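You operate a simulated robot arm through the tools that you are given. There is no shell and no other tool. Be economical: measure what you need, move in short steps, check, and stop when the job is done.

Carry out the task below with a simulated robot arm. There is one attempt and no reset: what you move stays moved.

## Task
Close the carton flap with the grey tab.

Only the result counts: the job must be done as asked and must still hold three seconds after the hand-in. Knocking over, shifting, dropping, spilling or breaking anything else fails it.

## Robot
A 7-joint arm with a two-finger parallel gripper, fixed in place. Base frame: the origin is at the foot of the arm, x ahead of it, y to its left, z up. Units: mm, rad, N and s.
Its first joint turns from -1.152 to 1.152 rad. Payload 2.6 kg.
Tool frame: the origin (TCP) lies between the finger pads and is the grasp point; the fingertips stand 30 mm ahead of it; z points along the fingers, y is the line along which they close. Largest opening 94 mm; finger width 28, thickness 10; the body of the gripper, 50 by 96 mm, starts 55 mm behind the TCP.
Orientation is that of the tool frame in the base frame, as a unit quaternion [x, y, z, w]. With the fingers straight down and closing along the base's y, the tool's x points along the base's -x, its y along +y and its z along -z.

## Interface
- The arm moves only by the tool move_arm. Its arguments are lists of equal length, an entry for each row: "jaw": the opening in per cent of the stroke, from 0 (shut) to 100 (fully open); "linear": the shift along the base's x, y, z in units of 300 mm (1.0 is 300 mm), a list of three; "rot": the turn, a rotation vector about the base's x, y, z in units of 90 degrees (1.0 is 90 degrees), a list of three. In form: {"jaw": [jaw, ...], "linear": [[dx, dy, dz], ...], "rot": [[rx, ry, rz], ...]}. A call has 1 to 12 rows; each row is the pose to reach, as a shift and turn from the pose commanded when the call began. A call with a number of a shift or a turn outside -1 to 1 is refused whole. A row lasts 0.2 s, in which the tool goes at most 50 mm and 0.15 rad; a call with a longer step from one row to the next is refused whole, and so is a gripper value outside its range. A pose out of reach is approached as far as the arm can. The call stops where the force on the tool passes 40 N (or 10 N more than at its start, if that is more) or the arm is blocked; 0.2 s more then pass. The fingers move at their own pace (about 72 mm/s each) and stop on an object; they squeeze with about 27 N. The grip force told is the motor's: it shows also when the fingers shut on nothing. Time passes only in rows, and 0.2 s behind the last, so rows that repeat a pose let the fingers close. The reply holds the time, the measured pose of the TCP, the force on the tool along the base axes, the opening and the grip force, in the units named above and with some noise, and new pictures: "show" is both (left out), scene, wrist or none.
- Cameras (640 x 400 px; columns grow to the right, rows downward): "scene" is fixed at [54.3, 448.2, 566.1]; the picture's right is [-0.55, -0.83, 0.00], its down [-0.45, 0.30, -0.84] and it looks along [0.70, -0.47, -0.54] (base axes); focal length 318 px, centre (320, 200). "wrist" rides on the gripper at [-37, 0, -58] in the tool frame; the picture's right is [0.00, -1.00, 0.00], its down [0.97, 0.00, -0.24] and it looks along [0.24, 0.00, 0.97] (tool axes); focal length 218 px, centre (320, 200).
- point_at(camera, pixels): for up to 12 pixels [column, row] of the newest picture of that camera ("zoom" is the newest enlarged one), the place [x, y, z] in the base frame of the surface seen there, good to about 2 mm. The clock stands still meanwhile.
- zoom(camera, box): a new picture of the part [left, top, right, bottom] of that camera's present view, enlarged. The clock stands still meanwhile.
- sign_off(): hands the job in; it is judged then, once.

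Go step by step. Measure first, check grasps and placings, and put right what went wrong. The budget is 60 turns and 120 pictures, counting those below and the enlarged ones. Unless the task says otherwise, let go and move clear before handing in, and close with one line.

The tools are called after "Request:" by a JSON object that holds its "op" and its "data". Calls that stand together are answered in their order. move_arm: Moves the arm, as the interface text tells. Its arguments: {"type":"object","properties":{"jaw":{"type":"array","items":{"type":"number"}},"linear":{"type":"array","items":{"type":"array","items":{"type":"number"}}},"rot":{"type":"array","items":{"type":"array","items":{"type":"number"}}},"show":{"type":"string","enum":["both","scene","wrist","none"]}},"required":["jaw","linear","rot"]} The other tools are called the same way: point_at (camera, pixels) gives the place of the surface under pixels of a picture; zoom (camera, box) takes an enlarged picture of a part of a camera's view; sign_off () hands the job in.

At the start:

```text
time_s: 0.0
position: [237.2, 272.3, 377.9]
tool_rot: [-0.001, 1.0, 0.002, 0.0]
wrist_force: [-0.2, 0.6, 0.6]
gripper_width: 93.9
grasp_force: 0.1
```

scene: 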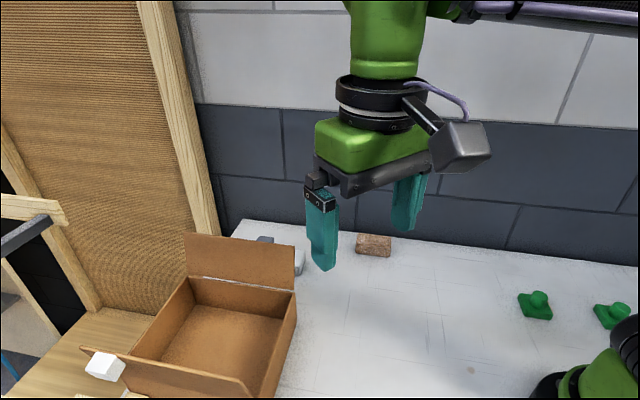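
wrist: 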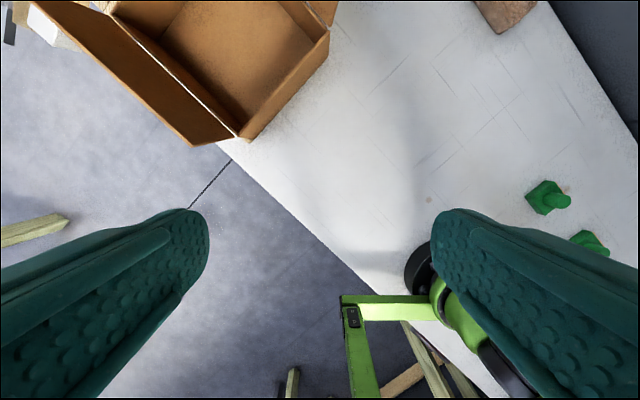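

The scene shows an open carton with a far flap (240,260) that has something grey behind it at (265,240)/(300,262), and a near flap with a white tab at (105,366). I'll zoom in to tell them apart.

Request:
{"op": "zoom", "data": {"camera": "scene", "box": [70, 220, 330, 400]}}

Request:
{"op": "zoom", "data": {"camera": "wrist", "box": [0, 0, 360, 160]}}

Request:
{"op": "point_at", "data": {"camera": "scene", "pixels": [[187, 236], [293, 248], [295, 288], [188, 276], [265, 239], [300, 262], [105, 366], [84, 349], [246, 382], [130, 357], [220, 340], [300, 285]]}}

```text
2.22 times, centred on (200, 310) of scene
```

zoom: 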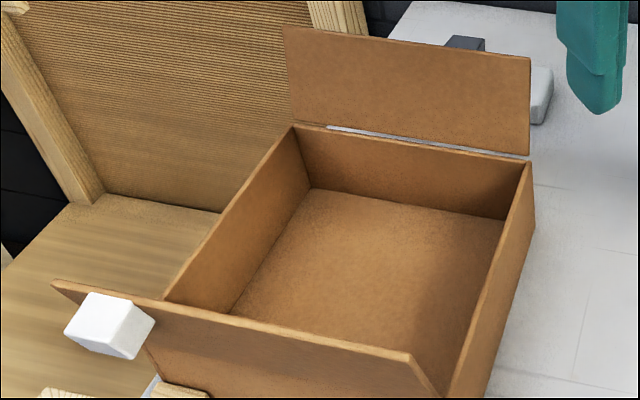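

```text
1.78 times, centred on (180, 80) of wrist
```

zoom: 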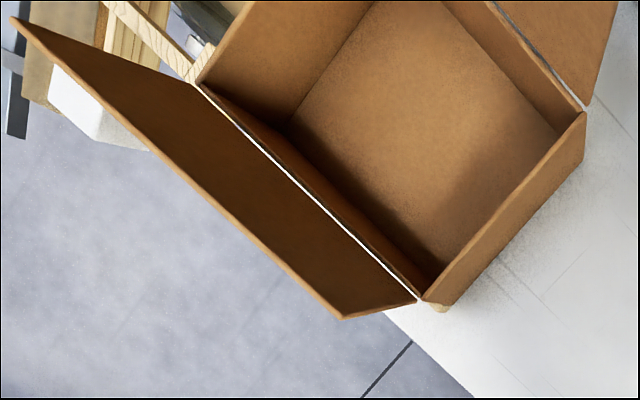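

```text
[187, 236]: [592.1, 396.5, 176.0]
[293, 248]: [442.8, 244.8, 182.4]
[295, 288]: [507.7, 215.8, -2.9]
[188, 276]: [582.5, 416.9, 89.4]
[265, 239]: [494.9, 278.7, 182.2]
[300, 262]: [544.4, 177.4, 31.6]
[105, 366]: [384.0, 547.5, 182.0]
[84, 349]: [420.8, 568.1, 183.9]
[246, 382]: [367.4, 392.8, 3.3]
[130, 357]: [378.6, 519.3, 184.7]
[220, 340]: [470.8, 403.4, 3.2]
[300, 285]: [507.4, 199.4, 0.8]
```

The near flap's tab is white in view; the far flap may have a grey tab behind it at (265,239) and (300,262). The depth readings also disagree with a table at z=57, so I'll cross-check with more points from the wrist camera and a closer look.

Request:
{"op": "point_at", "data": {"camera": "wrist", "pixels": [[400, 100], [350, 150], [505, 10], [235, 60], [243, 137], [195, 143], [110, 12], [35, 10], [328, 35], [45, 30], [430, 198], [180, 45]]}}

Request:
{"op": "point_at", "data": {"camera": "scene", "pixels": [[400, 320], [372, 245], [534, 305], [260, 241], [268, 239], [299, 258], [302, 270], [240, 262], [190, 281], [286, 292], [270, 390], [100, 375]]}}

Request:
{"op": "zoom", "data": {"camera": "scene", "box": [230, 220, 330, 285]}}

Request:
{"op": "zoom", "data": {"camera": "scene", "box": [70, 335, 170, 400]}}

```text
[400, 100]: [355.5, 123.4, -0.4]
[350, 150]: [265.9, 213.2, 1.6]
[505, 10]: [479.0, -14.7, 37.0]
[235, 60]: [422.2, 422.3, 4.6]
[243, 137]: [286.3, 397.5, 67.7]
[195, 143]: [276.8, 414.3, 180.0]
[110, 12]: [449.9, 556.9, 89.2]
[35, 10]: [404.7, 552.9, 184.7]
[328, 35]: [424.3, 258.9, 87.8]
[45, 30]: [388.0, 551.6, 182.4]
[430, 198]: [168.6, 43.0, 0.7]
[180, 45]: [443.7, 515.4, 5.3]
```

```text
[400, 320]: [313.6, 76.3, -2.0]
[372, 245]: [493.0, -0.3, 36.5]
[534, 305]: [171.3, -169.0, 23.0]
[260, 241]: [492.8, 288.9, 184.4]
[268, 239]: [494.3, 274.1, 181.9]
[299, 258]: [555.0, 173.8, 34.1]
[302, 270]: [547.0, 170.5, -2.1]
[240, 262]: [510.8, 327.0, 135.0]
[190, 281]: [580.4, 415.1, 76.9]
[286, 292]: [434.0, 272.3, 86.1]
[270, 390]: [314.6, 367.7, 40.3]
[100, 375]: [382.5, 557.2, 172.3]
```

```text
6.15 times, centred on (280, 252) of scene
```

zoom: 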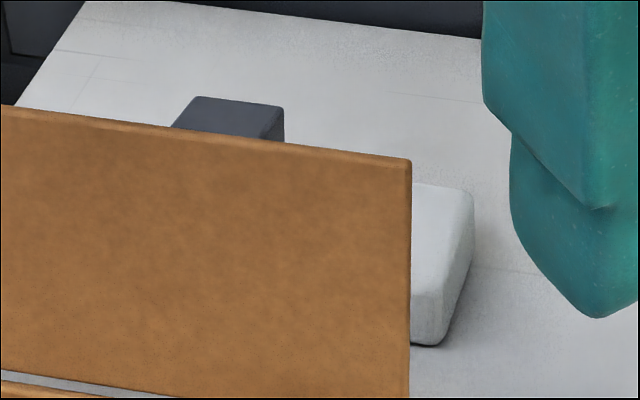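

```text
6.15 times, centred on (120, 368) of scene
```

zoom: 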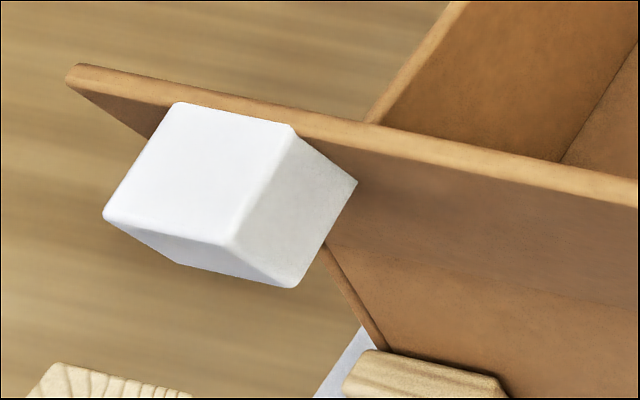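

Measured: the table is in fact at z≈0 (not 57), wall tops and hinges at z≈88, and the flap tops at ≈182. The dark grey tab at (265,239) is on the outside of the far flap, the light block at (300,262) is a loose object on the table. I'll move high to the outside of the far flap with the jaws shut, turned 45° so the fingers line up with it.

Request:
{"op": "move_arm", "data": {"jaw": [0, 0, 0, 0, 0, 0, 0, 0], "linear": [[0.11, -0.03, 0], [0.22, -0.06, 0], [0.33, -0.09, 0], [0.44, -0.12, 0], [0.55, -0.15, 0], [0.66, -0.17, 0], [0.77, -0.17, 0], [0.86, -0.17, 0]], "rot": [[0, 0, -0.07], [0, 0, -0.14], [0, 0, -0.21], [0, 0, -0.28], [0, 0, -0.35], [0, 0, -0.42], [0, 0, -0.49], [0, 0, -0.5]]}}

```text
time_s: 1.8
position: [463.4, 212.1, 371.7]
tool_rot: [0.377, 0.926, 0.001, 0.0]
wrist_force: [-0.6, -0.2, 0.0]
gripper_width: 0.0
grasp_force: 26.9
out of reach, approached as far as the arm can: row 7, 8
```

scene: 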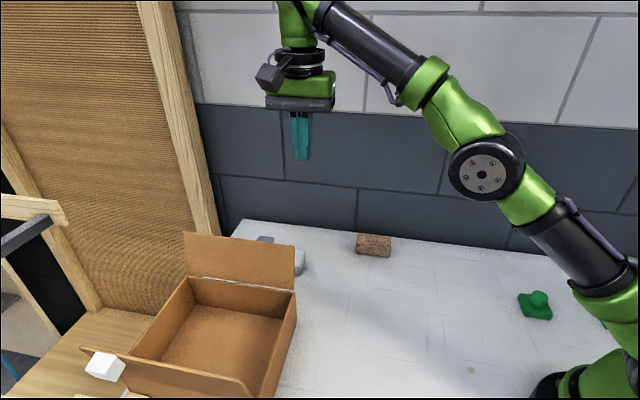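
wrist: 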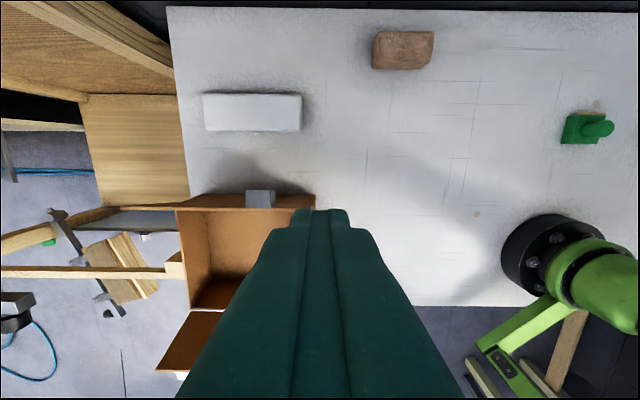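

The arm stands on the outside of the flap at a reach limit for this height; the wrist view shows the grey tab at (260,198) on the flap edge, ending near (313,202). I'll measure these and the block at (252,110).

Request:
{"op": "point_at", "data": {"camera": "wrist", "pixels": [[249, 200], [272, 200], [260, 193], [260, 205], [312, 203], [190, 203], [225, 203], [290, 203], [303, 95], [302, 130], [205, 130], [290, 208]]}}

Request:
{"op": "zoom", "data": {"camera": "wrist", "box": [170, 150, 340, 256]}}

```text
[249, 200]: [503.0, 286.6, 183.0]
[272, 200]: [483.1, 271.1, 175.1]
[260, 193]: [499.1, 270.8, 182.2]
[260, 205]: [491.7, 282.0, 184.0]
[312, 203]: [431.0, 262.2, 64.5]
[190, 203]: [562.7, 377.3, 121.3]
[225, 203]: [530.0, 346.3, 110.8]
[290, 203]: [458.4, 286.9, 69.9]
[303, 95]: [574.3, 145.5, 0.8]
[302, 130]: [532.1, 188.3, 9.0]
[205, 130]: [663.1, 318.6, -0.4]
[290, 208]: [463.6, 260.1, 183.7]
```

```text
3.76 times, centred on (255, 203) of wrist
```

zoom: 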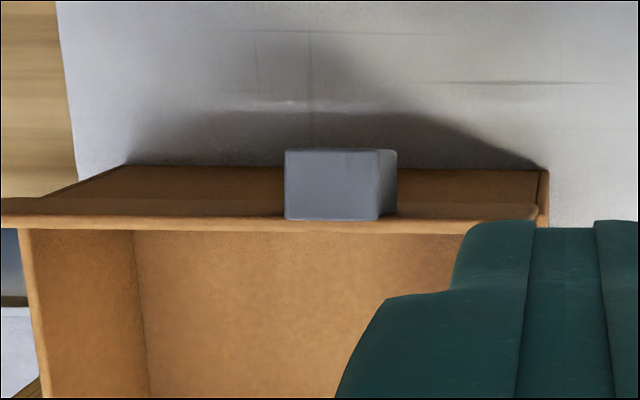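

The grey tab spans about (483,271)–(503,287), z 183, protruding outward about 20 mm; the flap's free stretch toward the robot is clear. I'll go down outside that stretch to (490,228), fingertips at z≈140.

Request:
{"op": "move_arm", "data": {"jaw": [0, 0, 0, 0, 0, 0], "linear": [[-0.003, 0.005, -0.12], [-0.006, 0.01, -0.24], [-0.01, 0.015, -0.36], [-0.013, 0.02, -0.48], [-0.017, 0.023, -0.6], [-0.017, 0.023, -0.69]], "rot": [[0, 0, 0], [0, 0, 0], [0, 0, 0], [0, 0, 0], [0, 0, 0], [0, 0, 0]]}}

```text
time_s: 3.2
position: [457.2, 217.6, 163.7]
tool_rot: [0.383, 0.924, 0.002, 0.0]
wrist_force: [-0.7, 0.2, 0.6]
gripper_width: 0.1
grasp_force: 27.5
```

scene: 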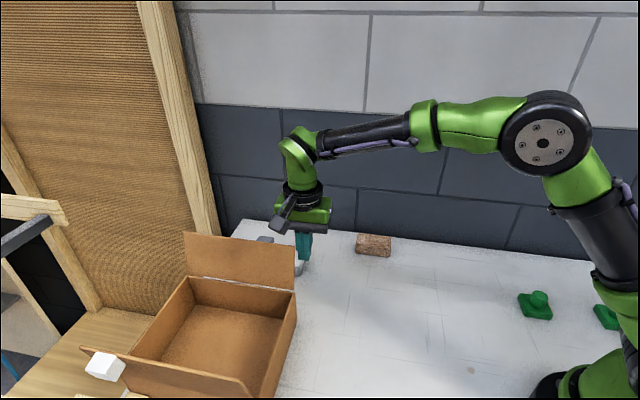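
wrist: 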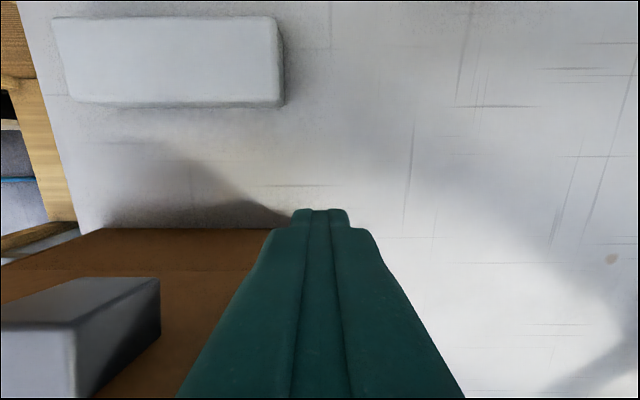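

The tool is at (457,218), so it started from the pose it actually reached. I'll shift about 40 mm along the flap so that the finger sits between the flap's end and the tab.

Request:
{"op": "move_arm", "data": {"jaw": [0, 0], "linear": [[0.05, 0.025, 0], [0.097, 0.055, 0]], "rot": [[0, 0, 0], [0, 0, 0]]}}

```text
time_s: 3.8
position: [487.1, 234.4, 165.6]
tool_rot: [0.382, 0.924, 0.001, 0.0]
wrist_force: [-0.3, -0.6, 0.4]
gripper_width: 0.0
grasp_force: 26.8
```

scene: 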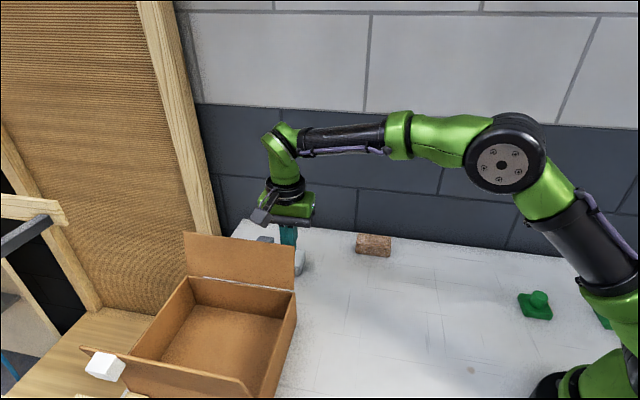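
wrist: 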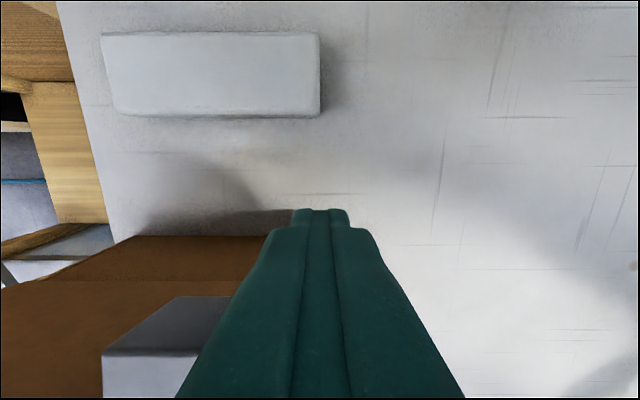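

Clearance looks right: the finger sits beside the tab (150,340 in the wrist view). I'll push slowly inward (-0.7,+0.7) by 60 mm.

Request:
{"op": "move_arm", "data": {"jaw": [0, 0, 0, 0, 0, 0], "linear": [[-0.024, 0.024, 0], [-0.047, 0.047, 0], [-0.071, 0.071, 0], [-0.094, 0.094, 0], [-0.118, 0.118, 0], [-0.141, 0.141, 0]], "rot": [[0, 0, 0], [0, 0, 0], [0, 0, 0], [0, 0, 0], [0, 0, 0], [0, 0, 0]]}}

```text
time_s: 5.2
position: [444.4, 277.1, 163.9]
tool_rot: [0.382, 0.924, 0.002, 0.001]
wrist_force: [1.0, 0.4, 0.1]
gripper_width: 0.1
grasp_force: 26.4
```

scene: 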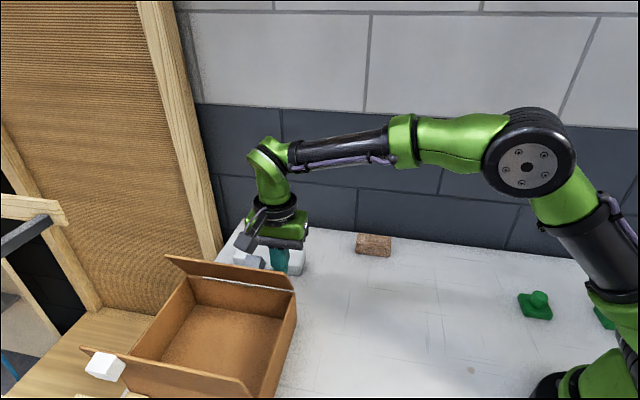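
wrist: 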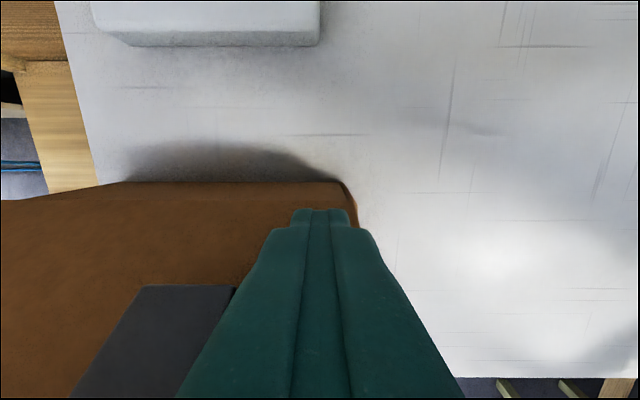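

The flap is now just past vertical with barely any force. I'll follow its arc inward and then down.

Request:
{"op": "move_arm", "data": {"jaw": [0, 0, 0, 0, 0, 0], "linear": [[-0.021, 0.021, -0.003], [-0.042, 0.042, -0.01], [-0.063, 0.063, -0.02], [-0.0825, 0.0825, -0.037], [-0.1, 0.1, -0.06], [-0.113, 0.113, -0.087]], "rot": [[0, 0, 0], [0, 0, 0], [0, 0, 0], [0, 0, 0], [0, 0, 0], [0, 0, 0]]}}

```text
time_s: 6.6
position: [409.9, 311.7, 137.8]
tool_rot: [0.381, 0.924, 0.002, 0.001]
wrist_force: [0.4, -0.6, 0.3]
gripper_width: 0.1
grasp_force: 27.4
```

scene: 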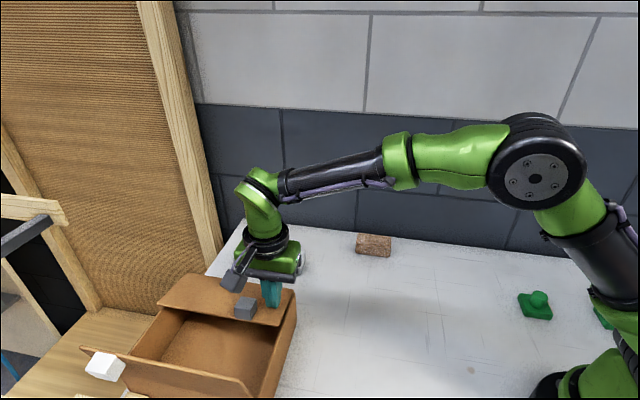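
wrist: 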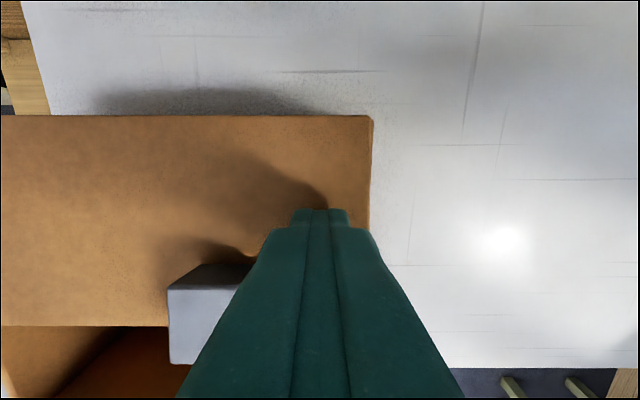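

The flap is nearly flat now. I'll press down in small steps to seat it.

Request:
{"op": "move_arm", "data": {"jaw": [0, 0, 0, 0, 0], "linear": [[-0.006, 0.006, -0.013], [-0.012, 0.012, -0.027], [-0.018, 0.018, -0.037], [-0.02, 0.02, -0.045], [-0.02, 0.02, -0.052]], "rot": [[0, 0, 0], [0, 0, 0], [0, 0, 0], [0, 0, 0], [0, 0, 0]]}}

Request:
{"op": "point_at", "data": {"camera": "scene", "pixels": [[165, 300], [200, 277], [220, 290], [200, 308], [260, 322], [285, 310]]}}

```text
time_s: 7.9
position: [405.5, 316.7, 127.0]
tool_rot: [0.384, 0.923, 0.003, 0.002]
wrist_force: [-2.5, -2.2, 6.8]
gripper_width: 0.0
grasp_force: 27.6
stopped in row 5: the force on the tool passed its limit (the readings are from after the stop); the commanded pose is now the measured one
```

scene: 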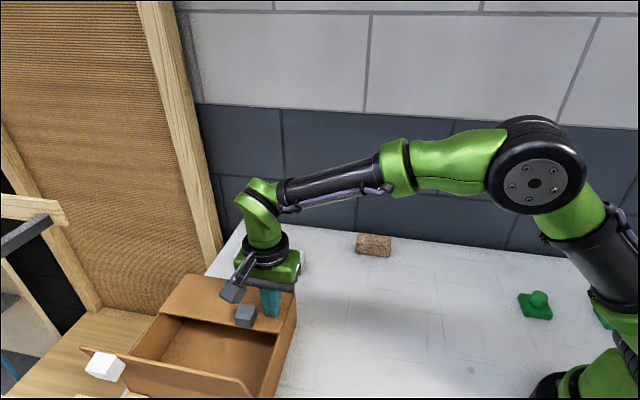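
wrist: 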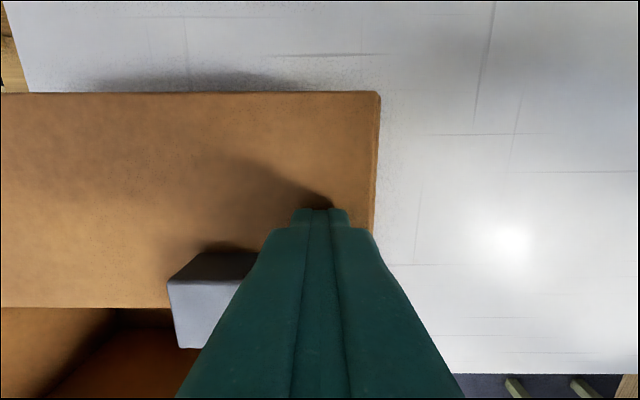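

```text
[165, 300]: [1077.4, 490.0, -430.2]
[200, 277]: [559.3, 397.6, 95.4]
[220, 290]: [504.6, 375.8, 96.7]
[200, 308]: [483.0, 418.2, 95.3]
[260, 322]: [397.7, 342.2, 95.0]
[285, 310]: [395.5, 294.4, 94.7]
```

The flap met a firm stop, and its surface is level at z≈95 across (559,398), (483,418) and (395,294). I'll lift off and check that it stays shut.

Request:
{"op": "move_arm", "data": {"jaw": [0, 0, 0, 0, 0, 0, 0, 0], "linear": [[0, 0, 0.03], [0, 0, 0.12], [0, 0, 0.25], [0, -0.1, 0.38], [0, -0.2, 0.45], [-0.05, -0.3, 0.45], [-0.1, -0.4, 0.45], [-0.1, -0.4, 0.45]], "rot": [[0, 0, 0], [0, 0, 0], [0, 0, 0], [0, 0, 0], [0, 0, 0], [0, 0, 0], [0, 0, 0], [0, 0, 0]]}}

Request:
{"op": "point_at", "data": {"camera": "scene", "pixels": [[200, 277], [220, 290], [200, 308], [260, 322], [285, 310], [170, 309]]}}

Request:
{"op": "zoom", "data": {"camera": "scene", "box": [70, 220, 330, 400]}}

```text
time_s: 9.7
position: [374.2, 194.9, 260.7]
tool_rot: [0.384, 0.924, 0.003, 0.002]
wrist_force: [0.1, 0.4, -0.1]
gripper_width: 0.0
grasp_force: 27.1
```

scene: 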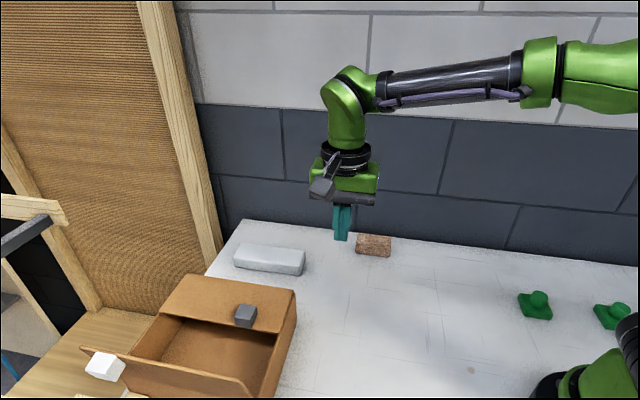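
wrist: 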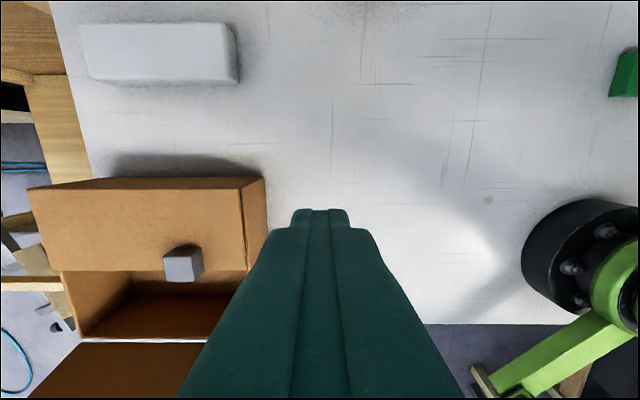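

```text
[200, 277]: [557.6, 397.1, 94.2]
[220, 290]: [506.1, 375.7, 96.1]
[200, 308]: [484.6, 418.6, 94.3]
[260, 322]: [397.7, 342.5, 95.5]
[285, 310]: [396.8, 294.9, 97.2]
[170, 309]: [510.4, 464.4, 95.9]
```

```text
2.22 times, centred on (200, 310) of scene
```

zoom: 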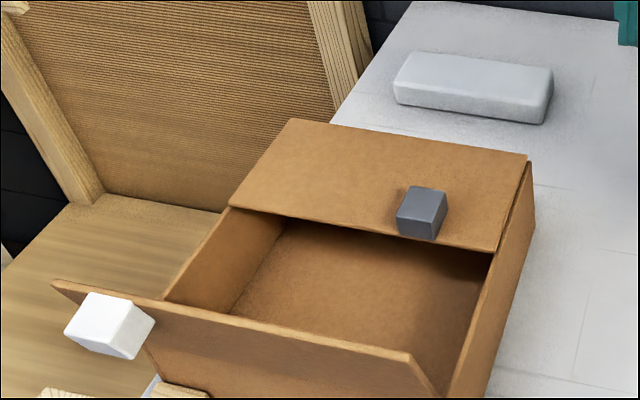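

After release the flap with the grey tab still lies level at z≈95. The white-tab flap and the loose block look unmoved, and the arm is clear, so I'm handing in.

Request:
{"op": "sign_off", "data": {}}

```text
The job is handed in.
```

The flap with the grey tab is closed: it lay flat (z≈95) after I let go, nothing else appeared to move, and the job is handed in with the arm clear.
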